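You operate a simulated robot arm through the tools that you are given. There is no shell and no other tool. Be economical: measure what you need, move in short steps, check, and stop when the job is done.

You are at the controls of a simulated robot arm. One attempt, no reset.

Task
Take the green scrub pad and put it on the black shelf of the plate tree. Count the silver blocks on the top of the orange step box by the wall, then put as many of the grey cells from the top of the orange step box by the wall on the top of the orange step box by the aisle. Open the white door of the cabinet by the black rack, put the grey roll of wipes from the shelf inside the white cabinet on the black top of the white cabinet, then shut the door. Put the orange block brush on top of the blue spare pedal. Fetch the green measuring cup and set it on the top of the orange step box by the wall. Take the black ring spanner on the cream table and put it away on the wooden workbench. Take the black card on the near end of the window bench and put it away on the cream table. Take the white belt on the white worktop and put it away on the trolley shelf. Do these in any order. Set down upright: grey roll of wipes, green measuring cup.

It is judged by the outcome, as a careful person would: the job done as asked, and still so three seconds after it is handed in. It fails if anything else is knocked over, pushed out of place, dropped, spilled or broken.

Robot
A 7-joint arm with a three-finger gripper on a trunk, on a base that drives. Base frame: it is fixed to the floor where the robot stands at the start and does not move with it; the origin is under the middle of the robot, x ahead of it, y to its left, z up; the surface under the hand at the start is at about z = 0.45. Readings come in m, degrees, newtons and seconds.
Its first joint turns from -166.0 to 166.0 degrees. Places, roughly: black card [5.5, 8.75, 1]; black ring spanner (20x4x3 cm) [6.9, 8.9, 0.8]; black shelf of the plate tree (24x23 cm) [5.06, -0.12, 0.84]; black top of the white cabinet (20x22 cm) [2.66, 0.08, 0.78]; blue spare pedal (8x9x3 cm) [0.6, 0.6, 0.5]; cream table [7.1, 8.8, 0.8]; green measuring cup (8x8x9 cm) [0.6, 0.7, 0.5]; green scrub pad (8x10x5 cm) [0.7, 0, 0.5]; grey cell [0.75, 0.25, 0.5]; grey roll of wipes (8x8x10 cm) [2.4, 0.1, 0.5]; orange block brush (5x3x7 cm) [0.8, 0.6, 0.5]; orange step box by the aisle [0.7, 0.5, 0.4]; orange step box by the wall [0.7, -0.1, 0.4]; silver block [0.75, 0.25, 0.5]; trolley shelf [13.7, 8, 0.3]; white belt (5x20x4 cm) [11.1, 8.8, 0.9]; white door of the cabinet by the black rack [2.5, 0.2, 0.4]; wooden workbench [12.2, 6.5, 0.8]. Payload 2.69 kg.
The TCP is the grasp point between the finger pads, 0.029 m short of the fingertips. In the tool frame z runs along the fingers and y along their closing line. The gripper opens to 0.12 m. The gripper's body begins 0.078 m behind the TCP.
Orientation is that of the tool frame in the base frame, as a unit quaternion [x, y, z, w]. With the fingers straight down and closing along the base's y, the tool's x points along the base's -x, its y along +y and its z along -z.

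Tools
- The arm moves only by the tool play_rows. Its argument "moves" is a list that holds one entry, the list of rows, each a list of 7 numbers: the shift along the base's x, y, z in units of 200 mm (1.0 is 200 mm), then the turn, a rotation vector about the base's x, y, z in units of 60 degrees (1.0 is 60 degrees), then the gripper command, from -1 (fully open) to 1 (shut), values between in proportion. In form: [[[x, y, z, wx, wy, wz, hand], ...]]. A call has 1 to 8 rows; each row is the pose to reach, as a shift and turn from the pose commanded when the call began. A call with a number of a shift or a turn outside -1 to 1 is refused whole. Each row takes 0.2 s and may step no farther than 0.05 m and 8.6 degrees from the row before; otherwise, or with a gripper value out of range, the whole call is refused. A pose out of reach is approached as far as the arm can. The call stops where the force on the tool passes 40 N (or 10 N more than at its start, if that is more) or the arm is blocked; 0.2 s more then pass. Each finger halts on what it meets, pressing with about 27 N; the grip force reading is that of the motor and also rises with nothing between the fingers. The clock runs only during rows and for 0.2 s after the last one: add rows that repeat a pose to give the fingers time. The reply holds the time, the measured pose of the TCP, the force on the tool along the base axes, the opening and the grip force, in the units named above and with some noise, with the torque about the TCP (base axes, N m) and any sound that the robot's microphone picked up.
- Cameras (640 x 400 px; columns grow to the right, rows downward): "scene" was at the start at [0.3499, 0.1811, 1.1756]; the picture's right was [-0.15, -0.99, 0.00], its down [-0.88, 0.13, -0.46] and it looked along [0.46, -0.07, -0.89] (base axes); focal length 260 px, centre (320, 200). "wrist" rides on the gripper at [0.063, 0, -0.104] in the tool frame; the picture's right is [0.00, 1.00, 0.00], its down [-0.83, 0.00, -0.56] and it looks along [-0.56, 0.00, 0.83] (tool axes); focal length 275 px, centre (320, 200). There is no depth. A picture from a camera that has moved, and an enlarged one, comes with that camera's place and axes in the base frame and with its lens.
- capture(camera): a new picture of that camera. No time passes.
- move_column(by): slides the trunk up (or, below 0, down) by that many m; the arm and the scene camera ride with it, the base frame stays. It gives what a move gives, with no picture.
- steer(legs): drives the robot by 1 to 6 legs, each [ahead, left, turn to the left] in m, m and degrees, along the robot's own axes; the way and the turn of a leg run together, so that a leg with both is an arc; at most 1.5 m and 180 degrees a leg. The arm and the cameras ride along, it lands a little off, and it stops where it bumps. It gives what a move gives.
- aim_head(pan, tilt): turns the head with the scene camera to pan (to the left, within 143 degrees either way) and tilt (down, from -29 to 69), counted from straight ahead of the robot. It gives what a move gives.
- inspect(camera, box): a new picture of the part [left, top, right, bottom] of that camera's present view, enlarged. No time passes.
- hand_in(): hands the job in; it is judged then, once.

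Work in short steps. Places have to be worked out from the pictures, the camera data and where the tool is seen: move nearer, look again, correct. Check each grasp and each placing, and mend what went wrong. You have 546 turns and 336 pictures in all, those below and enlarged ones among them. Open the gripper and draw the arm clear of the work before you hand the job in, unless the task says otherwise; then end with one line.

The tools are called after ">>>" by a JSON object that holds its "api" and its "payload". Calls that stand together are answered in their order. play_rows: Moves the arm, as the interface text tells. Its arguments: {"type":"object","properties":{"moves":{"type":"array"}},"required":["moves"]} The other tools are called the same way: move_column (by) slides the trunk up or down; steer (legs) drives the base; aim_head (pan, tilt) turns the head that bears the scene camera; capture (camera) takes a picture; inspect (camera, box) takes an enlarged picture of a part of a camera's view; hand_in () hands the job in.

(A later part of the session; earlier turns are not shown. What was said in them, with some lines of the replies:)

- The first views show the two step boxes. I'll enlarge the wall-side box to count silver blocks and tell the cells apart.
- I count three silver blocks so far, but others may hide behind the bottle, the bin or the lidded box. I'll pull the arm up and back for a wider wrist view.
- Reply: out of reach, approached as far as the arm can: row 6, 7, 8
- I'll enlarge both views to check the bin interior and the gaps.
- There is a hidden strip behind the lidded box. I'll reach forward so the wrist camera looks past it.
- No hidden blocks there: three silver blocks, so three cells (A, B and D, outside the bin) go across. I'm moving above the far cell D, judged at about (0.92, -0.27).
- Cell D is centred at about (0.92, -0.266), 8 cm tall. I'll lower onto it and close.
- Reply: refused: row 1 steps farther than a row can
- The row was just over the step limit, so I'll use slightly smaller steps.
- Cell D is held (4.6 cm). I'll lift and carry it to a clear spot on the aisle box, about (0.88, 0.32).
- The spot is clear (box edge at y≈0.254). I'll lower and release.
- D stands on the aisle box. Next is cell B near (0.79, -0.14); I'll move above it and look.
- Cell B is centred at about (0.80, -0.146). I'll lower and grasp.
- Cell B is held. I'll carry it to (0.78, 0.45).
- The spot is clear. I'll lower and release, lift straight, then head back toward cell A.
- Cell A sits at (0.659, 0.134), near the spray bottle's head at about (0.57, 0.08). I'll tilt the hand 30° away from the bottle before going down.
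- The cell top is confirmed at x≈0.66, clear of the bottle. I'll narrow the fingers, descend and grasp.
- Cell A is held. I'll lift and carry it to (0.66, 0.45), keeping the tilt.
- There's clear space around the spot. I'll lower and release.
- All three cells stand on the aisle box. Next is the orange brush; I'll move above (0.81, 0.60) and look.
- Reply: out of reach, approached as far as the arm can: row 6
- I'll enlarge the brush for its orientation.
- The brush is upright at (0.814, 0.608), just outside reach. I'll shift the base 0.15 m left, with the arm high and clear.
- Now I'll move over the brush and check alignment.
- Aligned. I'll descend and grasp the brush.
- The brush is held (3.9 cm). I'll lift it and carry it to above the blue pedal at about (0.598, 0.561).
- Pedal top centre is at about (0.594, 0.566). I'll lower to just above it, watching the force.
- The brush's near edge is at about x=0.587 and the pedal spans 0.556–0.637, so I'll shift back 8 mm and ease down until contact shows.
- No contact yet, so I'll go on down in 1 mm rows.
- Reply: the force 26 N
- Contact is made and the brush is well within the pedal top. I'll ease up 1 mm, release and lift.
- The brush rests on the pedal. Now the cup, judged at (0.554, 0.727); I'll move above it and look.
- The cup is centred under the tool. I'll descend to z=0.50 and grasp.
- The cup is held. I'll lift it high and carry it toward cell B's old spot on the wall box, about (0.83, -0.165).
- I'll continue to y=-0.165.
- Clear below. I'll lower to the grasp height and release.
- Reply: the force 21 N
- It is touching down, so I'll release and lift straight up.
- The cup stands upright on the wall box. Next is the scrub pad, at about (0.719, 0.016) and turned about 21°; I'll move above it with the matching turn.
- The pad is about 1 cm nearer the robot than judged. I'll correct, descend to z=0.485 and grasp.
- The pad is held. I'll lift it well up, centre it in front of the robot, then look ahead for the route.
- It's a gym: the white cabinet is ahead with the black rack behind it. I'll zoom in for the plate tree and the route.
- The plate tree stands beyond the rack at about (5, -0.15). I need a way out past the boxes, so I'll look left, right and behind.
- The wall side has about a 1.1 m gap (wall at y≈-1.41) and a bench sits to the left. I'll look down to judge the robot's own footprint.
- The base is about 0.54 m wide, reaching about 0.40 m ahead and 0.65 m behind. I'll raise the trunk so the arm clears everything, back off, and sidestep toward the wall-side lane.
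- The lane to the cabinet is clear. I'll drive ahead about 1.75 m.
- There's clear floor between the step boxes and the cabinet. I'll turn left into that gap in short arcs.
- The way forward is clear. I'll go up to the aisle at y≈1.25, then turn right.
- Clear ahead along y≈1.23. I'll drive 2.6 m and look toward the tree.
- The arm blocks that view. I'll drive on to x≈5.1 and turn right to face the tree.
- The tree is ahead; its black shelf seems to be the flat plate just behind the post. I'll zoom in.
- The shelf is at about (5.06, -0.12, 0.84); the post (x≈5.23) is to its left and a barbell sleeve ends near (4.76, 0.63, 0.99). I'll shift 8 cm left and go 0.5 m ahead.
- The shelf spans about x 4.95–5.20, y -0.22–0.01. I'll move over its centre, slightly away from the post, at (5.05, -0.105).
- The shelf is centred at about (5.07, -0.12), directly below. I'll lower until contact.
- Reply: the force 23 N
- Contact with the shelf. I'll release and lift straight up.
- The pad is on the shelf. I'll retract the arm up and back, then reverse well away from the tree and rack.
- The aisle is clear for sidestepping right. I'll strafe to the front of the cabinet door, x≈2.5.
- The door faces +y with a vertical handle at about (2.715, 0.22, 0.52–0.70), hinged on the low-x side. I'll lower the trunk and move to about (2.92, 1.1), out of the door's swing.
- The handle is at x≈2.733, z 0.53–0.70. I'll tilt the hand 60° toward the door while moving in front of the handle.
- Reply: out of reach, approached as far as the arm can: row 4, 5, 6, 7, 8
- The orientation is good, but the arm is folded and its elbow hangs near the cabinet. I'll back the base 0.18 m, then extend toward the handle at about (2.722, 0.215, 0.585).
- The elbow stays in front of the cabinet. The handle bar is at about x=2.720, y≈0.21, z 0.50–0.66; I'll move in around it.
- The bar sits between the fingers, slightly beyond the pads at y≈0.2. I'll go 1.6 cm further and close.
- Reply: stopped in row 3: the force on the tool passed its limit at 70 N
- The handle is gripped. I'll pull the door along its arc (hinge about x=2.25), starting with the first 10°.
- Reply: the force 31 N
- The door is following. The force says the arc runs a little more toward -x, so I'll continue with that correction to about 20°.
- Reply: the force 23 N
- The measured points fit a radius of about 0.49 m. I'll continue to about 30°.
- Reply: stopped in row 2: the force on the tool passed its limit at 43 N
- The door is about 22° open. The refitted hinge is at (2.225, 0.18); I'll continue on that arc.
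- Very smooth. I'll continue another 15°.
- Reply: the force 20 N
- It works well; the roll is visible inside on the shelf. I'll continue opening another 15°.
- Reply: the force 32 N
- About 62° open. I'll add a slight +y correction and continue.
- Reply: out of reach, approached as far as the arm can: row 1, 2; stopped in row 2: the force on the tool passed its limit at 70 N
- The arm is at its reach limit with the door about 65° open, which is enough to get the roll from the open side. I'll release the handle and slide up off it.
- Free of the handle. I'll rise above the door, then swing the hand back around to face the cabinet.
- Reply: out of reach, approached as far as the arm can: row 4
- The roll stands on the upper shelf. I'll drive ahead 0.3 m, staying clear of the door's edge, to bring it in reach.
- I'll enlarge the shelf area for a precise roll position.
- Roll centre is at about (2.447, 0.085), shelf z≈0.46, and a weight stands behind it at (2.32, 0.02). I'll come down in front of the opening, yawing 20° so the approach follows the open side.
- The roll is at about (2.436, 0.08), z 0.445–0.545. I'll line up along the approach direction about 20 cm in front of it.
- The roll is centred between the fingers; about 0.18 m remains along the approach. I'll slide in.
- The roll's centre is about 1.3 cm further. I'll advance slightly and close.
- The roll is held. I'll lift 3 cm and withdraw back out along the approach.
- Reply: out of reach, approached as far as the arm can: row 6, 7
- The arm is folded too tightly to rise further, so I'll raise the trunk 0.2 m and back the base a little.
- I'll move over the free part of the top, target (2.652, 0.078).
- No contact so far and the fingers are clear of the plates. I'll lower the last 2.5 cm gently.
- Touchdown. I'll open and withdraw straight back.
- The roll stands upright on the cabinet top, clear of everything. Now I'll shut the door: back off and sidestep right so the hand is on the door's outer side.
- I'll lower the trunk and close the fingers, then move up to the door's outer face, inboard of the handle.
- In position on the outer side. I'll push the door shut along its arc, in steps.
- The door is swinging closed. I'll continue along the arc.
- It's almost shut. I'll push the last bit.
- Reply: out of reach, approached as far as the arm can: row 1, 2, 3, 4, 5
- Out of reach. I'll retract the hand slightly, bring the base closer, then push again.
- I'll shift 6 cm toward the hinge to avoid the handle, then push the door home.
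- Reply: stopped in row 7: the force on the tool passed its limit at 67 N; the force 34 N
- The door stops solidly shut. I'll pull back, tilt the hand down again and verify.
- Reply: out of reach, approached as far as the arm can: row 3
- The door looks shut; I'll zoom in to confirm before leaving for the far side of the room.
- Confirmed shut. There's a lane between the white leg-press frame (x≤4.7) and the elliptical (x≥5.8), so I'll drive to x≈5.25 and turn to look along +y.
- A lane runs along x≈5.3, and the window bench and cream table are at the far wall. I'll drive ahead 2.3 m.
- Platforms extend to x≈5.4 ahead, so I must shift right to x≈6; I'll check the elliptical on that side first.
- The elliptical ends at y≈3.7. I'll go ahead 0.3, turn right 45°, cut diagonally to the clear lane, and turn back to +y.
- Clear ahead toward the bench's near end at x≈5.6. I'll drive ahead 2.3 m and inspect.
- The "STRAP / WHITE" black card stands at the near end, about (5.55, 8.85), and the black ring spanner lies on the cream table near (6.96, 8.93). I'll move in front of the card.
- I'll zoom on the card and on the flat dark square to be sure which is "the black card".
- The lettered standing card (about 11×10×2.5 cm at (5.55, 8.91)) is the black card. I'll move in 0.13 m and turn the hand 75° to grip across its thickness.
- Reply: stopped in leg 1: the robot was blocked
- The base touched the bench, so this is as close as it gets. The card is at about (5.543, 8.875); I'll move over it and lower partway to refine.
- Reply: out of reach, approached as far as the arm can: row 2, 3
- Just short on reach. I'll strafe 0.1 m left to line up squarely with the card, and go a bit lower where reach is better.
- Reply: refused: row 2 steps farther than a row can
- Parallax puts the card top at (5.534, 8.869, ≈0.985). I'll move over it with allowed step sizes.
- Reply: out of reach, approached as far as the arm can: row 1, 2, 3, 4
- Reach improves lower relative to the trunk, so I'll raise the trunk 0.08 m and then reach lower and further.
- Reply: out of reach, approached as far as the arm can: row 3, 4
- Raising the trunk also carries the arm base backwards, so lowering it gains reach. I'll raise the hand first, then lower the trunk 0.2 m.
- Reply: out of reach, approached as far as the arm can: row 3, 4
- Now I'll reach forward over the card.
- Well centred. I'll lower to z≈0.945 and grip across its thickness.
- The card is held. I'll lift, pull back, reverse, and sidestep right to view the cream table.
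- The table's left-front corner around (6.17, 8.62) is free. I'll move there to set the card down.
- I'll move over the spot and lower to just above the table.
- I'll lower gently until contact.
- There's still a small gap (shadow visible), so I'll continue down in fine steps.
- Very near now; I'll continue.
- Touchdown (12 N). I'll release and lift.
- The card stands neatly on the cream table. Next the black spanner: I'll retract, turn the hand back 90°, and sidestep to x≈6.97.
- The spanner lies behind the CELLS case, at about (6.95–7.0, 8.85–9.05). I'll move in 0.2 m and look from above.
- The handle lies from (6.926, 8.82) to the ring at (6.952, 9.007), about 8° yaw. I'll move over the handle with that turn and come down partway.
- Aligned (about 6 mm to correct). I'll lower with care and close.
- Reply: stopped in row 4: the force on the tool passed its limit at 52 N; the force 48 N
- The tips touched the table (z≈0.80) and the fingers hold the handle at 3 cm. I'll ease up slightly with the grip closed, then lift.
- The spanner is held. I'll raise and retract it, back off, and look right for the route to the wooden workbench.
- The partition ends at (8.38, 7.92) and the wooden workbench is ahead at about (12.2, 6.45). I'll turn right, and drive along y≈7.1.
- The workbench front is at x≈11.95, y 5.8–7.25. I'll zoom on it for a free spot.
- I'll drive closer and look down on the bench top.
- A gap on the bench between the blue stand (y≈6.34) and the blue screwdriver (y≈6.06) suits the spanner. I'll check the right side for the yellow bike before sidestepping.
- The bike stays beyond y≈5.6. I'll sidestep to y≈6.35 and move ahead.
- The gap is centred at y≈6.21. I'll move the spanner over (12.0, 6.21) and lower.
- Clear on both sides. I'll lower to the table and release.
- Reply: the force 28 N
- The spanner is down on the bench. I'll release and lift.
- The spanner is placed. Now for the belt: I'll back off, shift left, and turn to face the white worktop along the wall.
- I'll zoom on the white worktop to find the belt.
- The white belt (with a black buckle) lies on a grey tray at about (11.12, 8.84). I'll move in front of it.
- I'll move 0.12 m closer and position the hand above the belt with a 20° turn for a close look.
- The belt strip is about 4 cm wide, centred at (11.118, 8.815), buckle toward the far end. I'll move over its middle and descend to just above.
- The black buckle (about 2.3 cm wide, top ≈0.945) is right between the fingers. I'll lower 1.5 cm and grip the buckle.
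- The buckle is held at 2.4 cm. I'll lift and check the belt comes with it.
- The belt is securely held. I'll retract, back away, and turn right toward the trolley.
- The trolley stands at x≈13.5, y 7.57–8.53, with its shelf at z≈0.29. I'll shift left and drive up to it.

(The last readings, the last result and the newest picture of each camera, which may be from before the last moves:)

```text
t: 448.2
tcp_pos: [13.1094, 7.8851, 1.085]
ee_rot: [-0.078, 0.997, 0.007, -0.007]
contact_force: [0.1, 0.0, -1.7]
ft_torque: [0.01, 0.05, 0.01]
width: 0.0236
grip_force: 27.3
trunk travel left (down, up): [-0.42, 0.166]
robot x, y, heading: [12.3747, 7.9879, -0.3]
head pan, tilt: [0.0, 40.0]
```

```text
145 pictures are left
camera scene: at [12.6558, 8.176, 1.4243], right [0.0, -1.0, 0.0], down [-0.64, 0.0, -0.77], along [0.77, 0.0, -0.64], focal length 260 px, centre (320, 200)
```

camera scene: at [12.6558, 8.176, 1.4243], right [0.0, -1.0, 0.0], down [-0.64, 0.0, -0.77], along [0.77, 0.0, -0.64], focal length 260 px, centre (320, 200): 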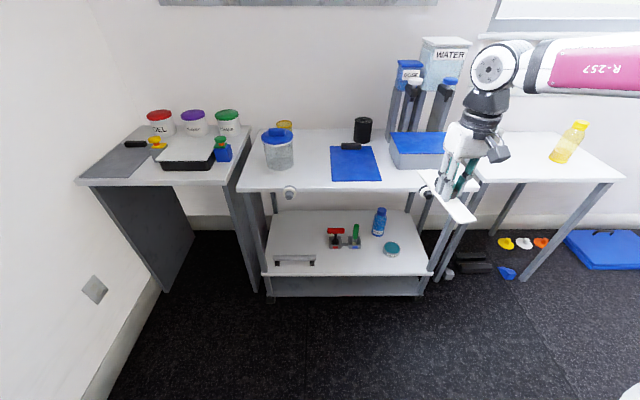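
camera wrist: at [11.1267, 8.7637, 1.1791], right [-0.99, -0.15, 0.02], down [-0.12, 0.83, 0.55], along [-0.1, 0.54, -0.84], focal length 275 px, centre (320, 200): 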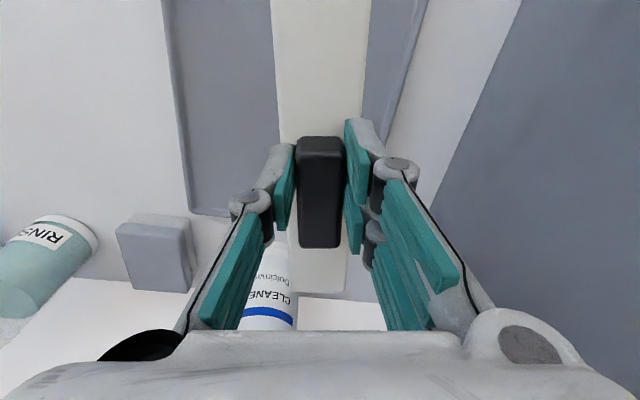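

The shelf's front strip around (13.475, 7.97) is free. I'll turn the belt crosswise (99°) and tilt the hand 30° back, so it can reach in under the trolley top.

>>> {"api": "play_rows", "payload": {"moves": [[[0, 0, 0, 0, 0, -0.14, 1], [0, 0, 0, 0, 0, -0.28, 1], [0, 0, 0, 0, 0, -0.42, 1], [0, 0, 0, 0, 0, -0.56, 1], [0, 0, 0, 0, 0, -0.7, 1], [0, 0, 0, 0, 0, -0.84, 1], [0, 0, 0, 0, 0, -0.98, 1]]]}}

>>> {"api": "play_rows", "payload": {"moves": [[[0, 0, 0, 0, 0, -0.14, 1], [0, 0, 0, 0, 0, -0.28, 1], [0, 0, 0, 0, 0, -0.42, 1], [0, 0, 0, 0, 0, -0.56, 1], [0, 0, 0, 0, 0, -0.67, 1]]]}}

>>> {"api": "play_rows", "payload": {"moves": [[[0, 0, 0, 0, -0.125, 0, 1], [0, 0, 0, 0, -0.25, 0, 1], [0, 0, 0, 0, -0.375, 0, 1], [0, 0, 0, 0, -0.5, 0, 1]]]}}

>>> {"api": "capture", "payload": {"camera": "scene"}}

>>> {"api": "capture", "payload": {"camera": "wrist"}}

```text
t: 449.8
tcp_pos: [13.1092, 7.8844, 1.0843]
ee_rot: [0.422, 0.907, 0.009, -0.003]
contact_force: [0.9, -0.2, -0.9]
ft_torque: [0.0, 0.01, 0.03]
width: 0.0239
grip_force: 27.4
trunk travel left (down, up): [-0.42, 0.166]
robot x, y, heading: [12.3792, 7.9854, -0.2]
head pan, tilt: [0.0, 40.0]
```

```text
t: 451.0
tcp_pos: [13.1089, 7.8857, 1.085]
ee_rot: [0.707, 0.707, 0.01, 0.0]
contact_force: [0.0, -0.2, -0.9]
ft_torque: [0.03, 0.0, 0.0]
width: 0.0235
grip_force: 26.9
trunk travel left (down, up): [-0.42, 0.166]
robot x, y, heading: [12.3744, 7.9847, 0.0]
head pan, tilt: [0.0, 40.0]
```

```text
t: 452.0
tcp_pos: [13.1099, 7.8845, 1.0851]
ee_rot: [0.68, 0.683, 0.193, 0.184]
contact_force: [-0.2, 0.1, -0.7]
ft_torque: [0.07, 0.07, 0.01]
width: 0.0235
grip_force: 27.2
trunk travel left (down, up): [-0.42, 0.166]
robot x, y, heading: [12.3767, 7.9838, 0.1]
head pan, tilt: [0.0, 40.0]
```

```text
144 pictures are left
camera scene: at [12.656, 8.1758, 1.4242], right [0.0, -1.0, 0.0], down [-0.64, 0.0, -0.77], along [0.77, 0.0, -0.64], focal length 260 px, centre (320, 200)
```

scene: 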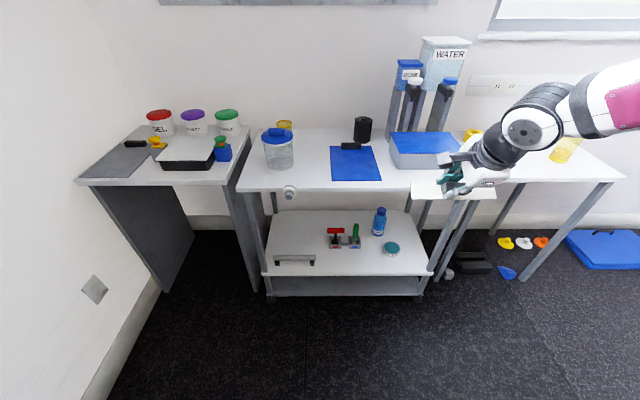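

```text
143 pictures are left
camera wrist: at [13.055, 7.9472, 1.1749], right [0.86, 0.01, 0.51], down [-0.28, -0.84, 0.47], along [0.43, -0.54, -0.72], focal length 275 px, centre (320, 200)
```

wrist: 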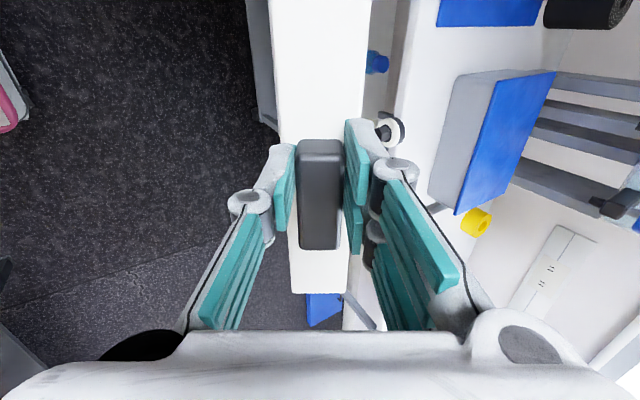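

Oriented well. I'll lower the trunk fully.

>>> {"api": "move_column", "payload": {"by": -0.4}}

>>> {"api": "capture", "payload": {"camera": "scene"}}

```text
t: 455.8
tcp_pos: [13.1093, 7.8849, 0.6852]
ee_rot: [0.68, 0.683, 0.192, 0.185]
contact_force: [-0.5, 0.3, -1.1]
ft_torque: [0.0, -0.01, 0.02]
width: 0.0236
grip_force: 27.5
trunk travel left (down, up): [-0.02, 0.566]
robot x, y, heading: [12.3777, 7.9838, -0.1]
head pan, tilt: [0.0, 40.0]
```

```text
142 pictures are left
camera scene: at [12.7623, 8.1758, 1.0247], right [0.0, -1.0, 0.0], down [-0.64, 0.0, -0.77], along [0.77, 0.0, -0.64], focal length 260 px, centre (320, 200)
```

scene: 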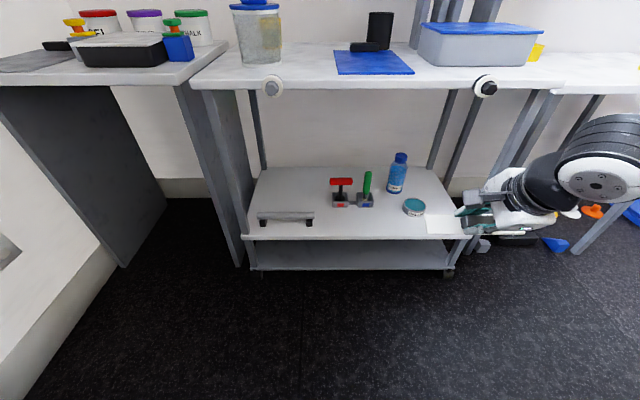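

The shelf front edge is at x≈13.426, z≈0.287; the top edge is at z≈0.80. I'll drive in 0.2 m, lower the hand in front of the shelf, and align at y≈7.97.

>>> {"api": "steer", "payload": {"legs": [[0.2, 0, 0]]}}

>>> {"api": "play_rows", "payload": {"moves": [[[0, 0.1, -0.2, 0, 0, 0, 1], [0, 0.2, -0.42, 0, 0, 0, 1], [0, 0.3, -0.64, 0, 0, 0, 1], [0, 0.42, -0.84, 0, 0, 0, 1], [0, 0.42, -1, 0, 0, 0, 1]]]}}

>>> {"api": "capture", "payload": {"camera": "scene"}}

>>> {"api": "capture", "payload": {"camera": "wrist"}}

```text
t: 457.4
tcp_pos: [13.3105, 7.8823, 0.6848]
ee_rot: [0.681, 0.682, 0.192, 0.183]
contact_force: [0.0, -0.1, -1.1]
ft_torque: [-0.02, 0.01, 0.0]
width: 0.0238
grip_force: 27.3
trunk travel left (down, up): [-0.02, 0.566]
robot x, y, heading: [12.5812, 7.9885, -0.1]
head pan, tilt: [0.0, 40.0]
```

```text
t: 458.6
tcp_pos: [13.3531, 7.9653, 0.4771]
ee_rot: [0.682, 0.682, 0.192, 0.184]
contact_force: [0.0, -0.4, -1.0]
ft_torque: [0.03, 0.05, -0.03]
width: 0.0235
grip_force: 26.6
out of reach, approached as far as the arm can: row 1, 2, 3, 4, 5
trunk travel left (down, up): [-0.02, 0.566]
robot x, y, heading: [12.5813, 7.9873, -0.1]
head pan, tilt: [0.0, 40.0]
```

```text
141 pictures are left
camera scene: at [12.9635, 8.1749, 1.0247], right [0.0, -1.0, 0.0], down [-0.64, 0.0, -0.77], along [0.77, 0.0, -0.64], focal length 260 px, centre (320, 200)
```

scene: 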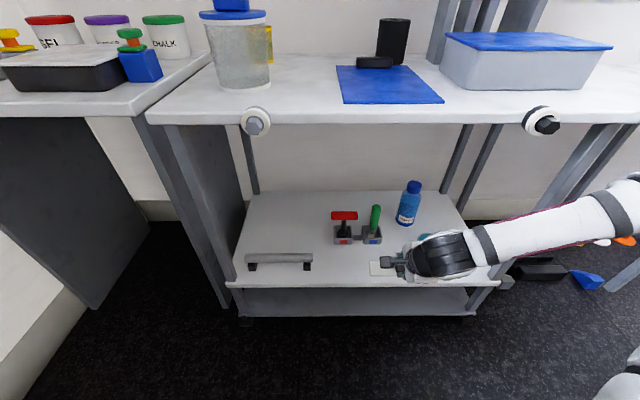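

```text
140 pictures are left
camera wrist: at [13.2984, 8.0271, 0.5683], right [0.86, 0.0, 0.51], down [-0.28, -0.84, 0.47], along [0.43, -0.55, -0.72], focal length 275 px, centre (320, 200)
```

wrist: 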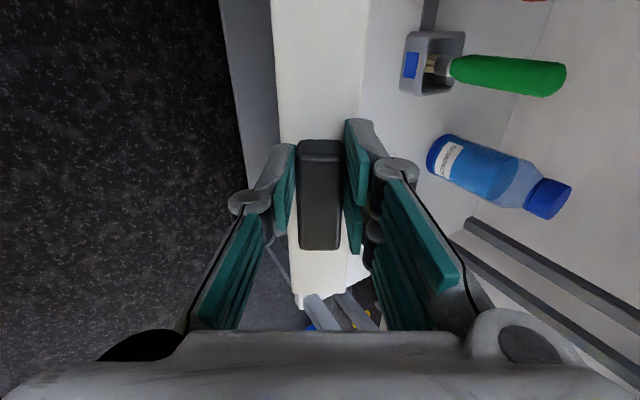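

The arm is near its fold limit but in place. I'll move forward over the shelf's front strip while lowering toward it.

>>> {"api": "play_rows", "payload": {"moves": [[[0.15, 0, -0.05, 0, 0, 0, 1], [0.33, 0, -0.15, 0, 0, 0, 1], [0.5, 0.02, -0.3, 0, 0, 0, 1], [0.62, 0.02, -0.42, 0, 0, 0, 1], [0.62, 0.02, -0.5, 0, 0, 0, 1]]]}}

>>> {"api": "capture", "payload": {"camera": "scene"}}

>>> {"api": "capture", "payload": {"camera": "wrist"}}

```text
t: 459.8
tcp_pos: [13.4758, 7.9676, 0.3789]
ee_rot: [0.681, 0.682, 0.192, 0.184]
contact_force: [-0.8, 1.1, -1.7]
ft_torque: [0.04, -0.01, 0.02]
width: 0.0237
grip_force: 26.6
trunk travel left (down, up): [-0.02, 0.566]
robot x, y, heading: [12.5799, 7.9881, -0.3]
head pan, tilt: [0.0, 40.0]
```

```text
139 pictures are left
camera scene: at [12.9635, 8.1747, 1.0247], right [0.0, -1.0, 0.0], down [-0.64, 0.0, -0.77], along [0.77, 0.0, -0.64], focal length 260 px, centre (320, 200)
```

scene: 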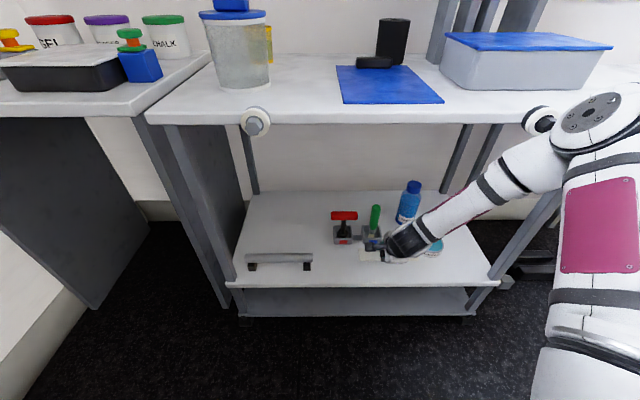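

```text
138 pictures are left
camera wrist: at [13.4214, 8.0305, 0.4689], right [0.86, 0.0, 0.51], down [-0.28, -0.84, 0.47], along [0.43, -0.55, -0.72], focal length 275 px, centre (320, 200)
```

wrist: 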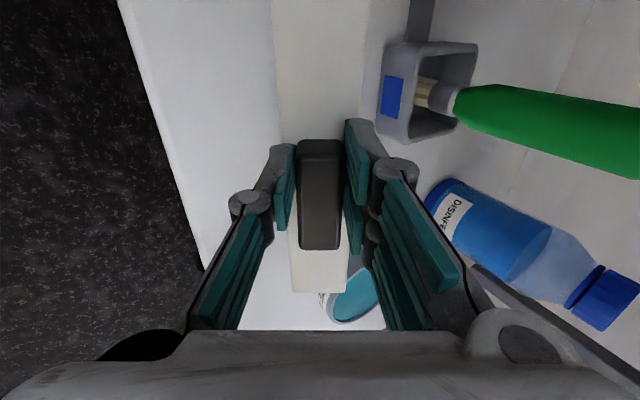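

Belt is over the clear strip, with the green tool and tin beyond it. I'll lower gently to contact.

>>> {"api": "play_rows", "payload": {"moves": [[[-0.04, 0, -0.07, 0, 0, 0, 1], [-0.05, 0, -0.13, 0, 0, 0, 1], [-0.05, 0, -0.17, 0, 0, 0, 1], [-0.05, 0, -0.195, 0, 0, 0, 1], [-0.05, 0, -0.195, 0, 0, 0, 1]]]}}

>>> {"api": "capture", "payload": {"camera": "wrist"}}

```text
t: 461.0
tcp_pos: [13.4654, 7.9679, 0.3401]
ee_rot: [0.681, 0.682, 0.193, 0.185]
contact_force: [-1.8, 0.9, 6.6]
ft_torque: [-0.21, 0.1, -0.08]
width: 0.0236
grip_force: 27.2
trunk travel left (down, up): [-0.02, 0.566]
robot x, y, heading: [12.5817, 7.9872, -0.2]
head pan, tilt: [0.0, 40.0]
```

```text
137 pictures are left
camera wrist: at [13.4105, 8.0304, 0.431], right [0.86, 0.0, 0.51], down [-0.28, -0.84, 0.47], along [0.43, -0.55, -0.72], focal length 275 px, centre (320, 200)
```

wrist: 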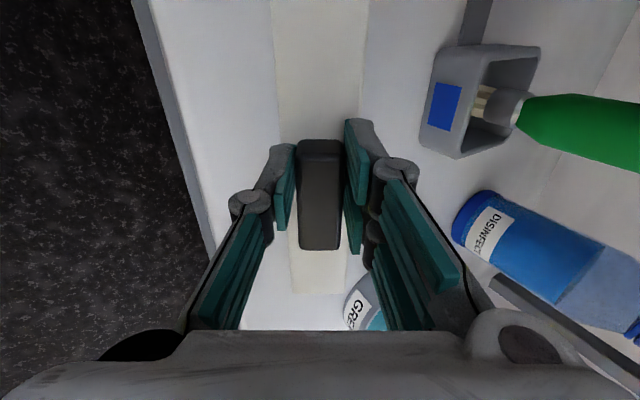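

Contact on the shelf. I'll open gently and watch it settle.

>>> {"api": "play_rows", "payload": {"moves": [[[0, 0, 0, 0, 0, 0, 0.55], [0, 0, 0, 0, 0, 0, 0.3], [0, 0, 0, 0, 0, 0, 0.2], [0, 0, 0, 0, 0, 0, 0.2]]]}}

>>> {"api": "capture", "payload": {"camera": "wrist"}}

```text
t: 462.0
tcp_pos: [13.4659, 7.9668, 0.3405]
ee_rot: [0.681, 0.683, 0.192, 0.184]
contact_force: [0.3, -1.2, 1.2]
ft_torque: [0.01, 0.02, 0.01]
width: 0.048
grip_force: 0.0
trunk travel left (down, up): [-0.02, 0.566]
robot x, y, heading: [12.5794, 7.9863, 0.2]
head pan, tilt: [0.0, 40.0]
```

```text
136 pictures are left
camera wrist: at [13.4104, 8.0302, 0.4306], right [0.86, 0.0, 0.51], down [-0.28, -0.84, 0.47], along [0.43, -0.55, -0.72], focal length 275 px, centre (320, 200)
```

wrist: 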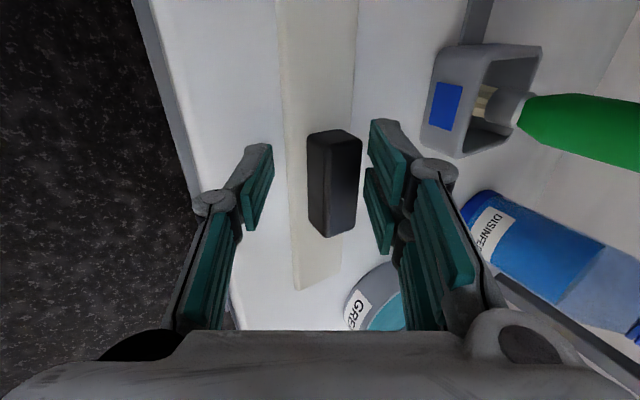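

The belt has settled flat on the shelf. I'll withdraw along the tool axis, then back out.

>>> {"api": "play_rows", "payload": {"moves": [[[-0.06, 0, 0.104, 0, 0, 0, 0.2], [-0.14, 0, 0.24, 0, 0, 0, 0.2], [-0.25, 0, 0.4, 0, 0, 0, 0.2], [-0.4, 0, 0.5, 0, 0, 0, 0.2], [-0.55, 0, 0.6, 0, 0, 0, 0.2]]]}}

>>> {"api": "steer", "payload": {"legs": [[-0.3, 0, 0]]}}

>>> {"api": "capture", "payload": {"camera": "scene"}}

```text
t: 463.2
tcp_pos: [13.3547, 7.9675, 0.4602]
ee_rot: [0.681, 0.682, 0.192, 0.184]
contact_force: [-1.0, 0.2, 0.2]
ft_torque: [0.01, 0.02, 0.0]
width: 0.0482
grip_force: 0.0
trunk travel left (down, up): [-0.02, 0.566]
robot x, y, heading: [12.5777, 7.9861, -0.3]
head pan, tilt: [0.0, 40.0]
```

```text
t: 465.2
tcp_pos: [13.0592, 7.9709, 0.4596]
ee_rot: [0.681, 0.683, 0.192, 0.183]
contact_force: [-0.3, 0.0, -0.1]
ft_torque: [-0.01, 0.0, 0.0]
width: 0.0481
grip_force: 0.0
trunk travel left (down, up): [-0.02, 0.566]
robot x, y, heading: [12.2853, 7.9869, -0.3]
head pan, tilt: [0.0, 40.0]
```

```text
135 pictures are left
camera scene: at [12.6669, 8.176, 1.0247], right [0.0, -1.0, 0.0], down [-0.64, 0.0, -0.77], along [0.77, 0.0, -0.64], focal length 260 px, centre (320, 200)
```

scene: 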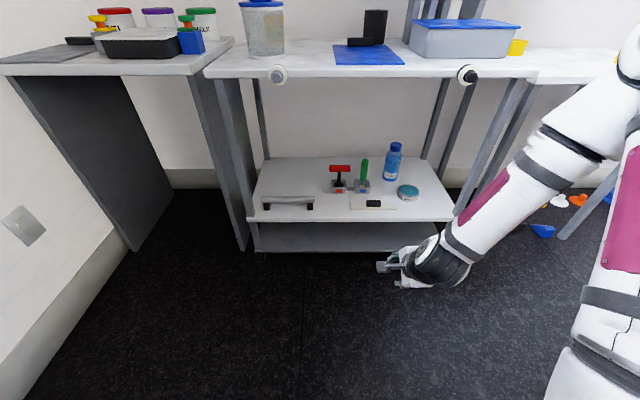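

The belt lies on the trolley shelf with its neighbours undisturbed. I'll open the gripper fully and take one closer look before handing in.

>>> {"api": "play_rows", "payload": {"moves": [[[0, 0, 0.1, 0, 0, 0, -0.5], [0, 0, 0.2, 0, 0, 0, -1], [0, 0, 0.2, 0, 0, 0, -1]]]}}

>>> {"api": "inspect", "payload": {"camera": "scene", "box": [230, 120, 470, 260]}}

```text
t: 466.0
tcp_pos: [13.0607, 7.972, 0.4984]
ee_rot: [0.681, 0.683, 0.192, 0.184]
contact_force: [0.0, -0.2, 0.7]
ft_torque: [0.02, 0.02, -0.01]
width: 0.1198
grip_force: 0.0
trunk travel left (down, up): [-0.02, 0.566]
robot x, y, heading: [12.2823, 7.9877, -0.0]
head pan, tilt: [0.0, 40.0]
```

```text
2.67 times, centred on (350, 190) of scene
camera zoom: at [12.6669, 8.1759, 1.0247], right [0.0, -1.0, 0.0], down [-0.64, 0.0, -0.77], along [0.77, 0.0, -0.64], focal length 692 px, centre (240, 227)
```

zoom: 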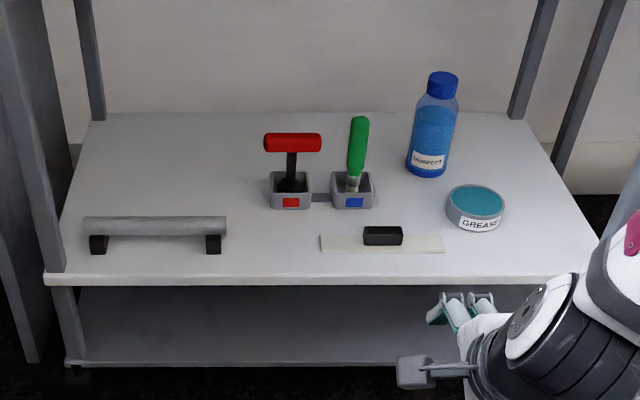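

The belt is flat on the shelf, the gripper is open and the arm is clear. All the tasks are done, so I'm handing in.

>>> {"api": "hand_in", "payload": {}}

```text
The job is handed in.
```

All eight tasks are done and handed in; I took the lettered "STRAP WHITE" block to be the black card and counted three silver blocks, so three cells were moved.
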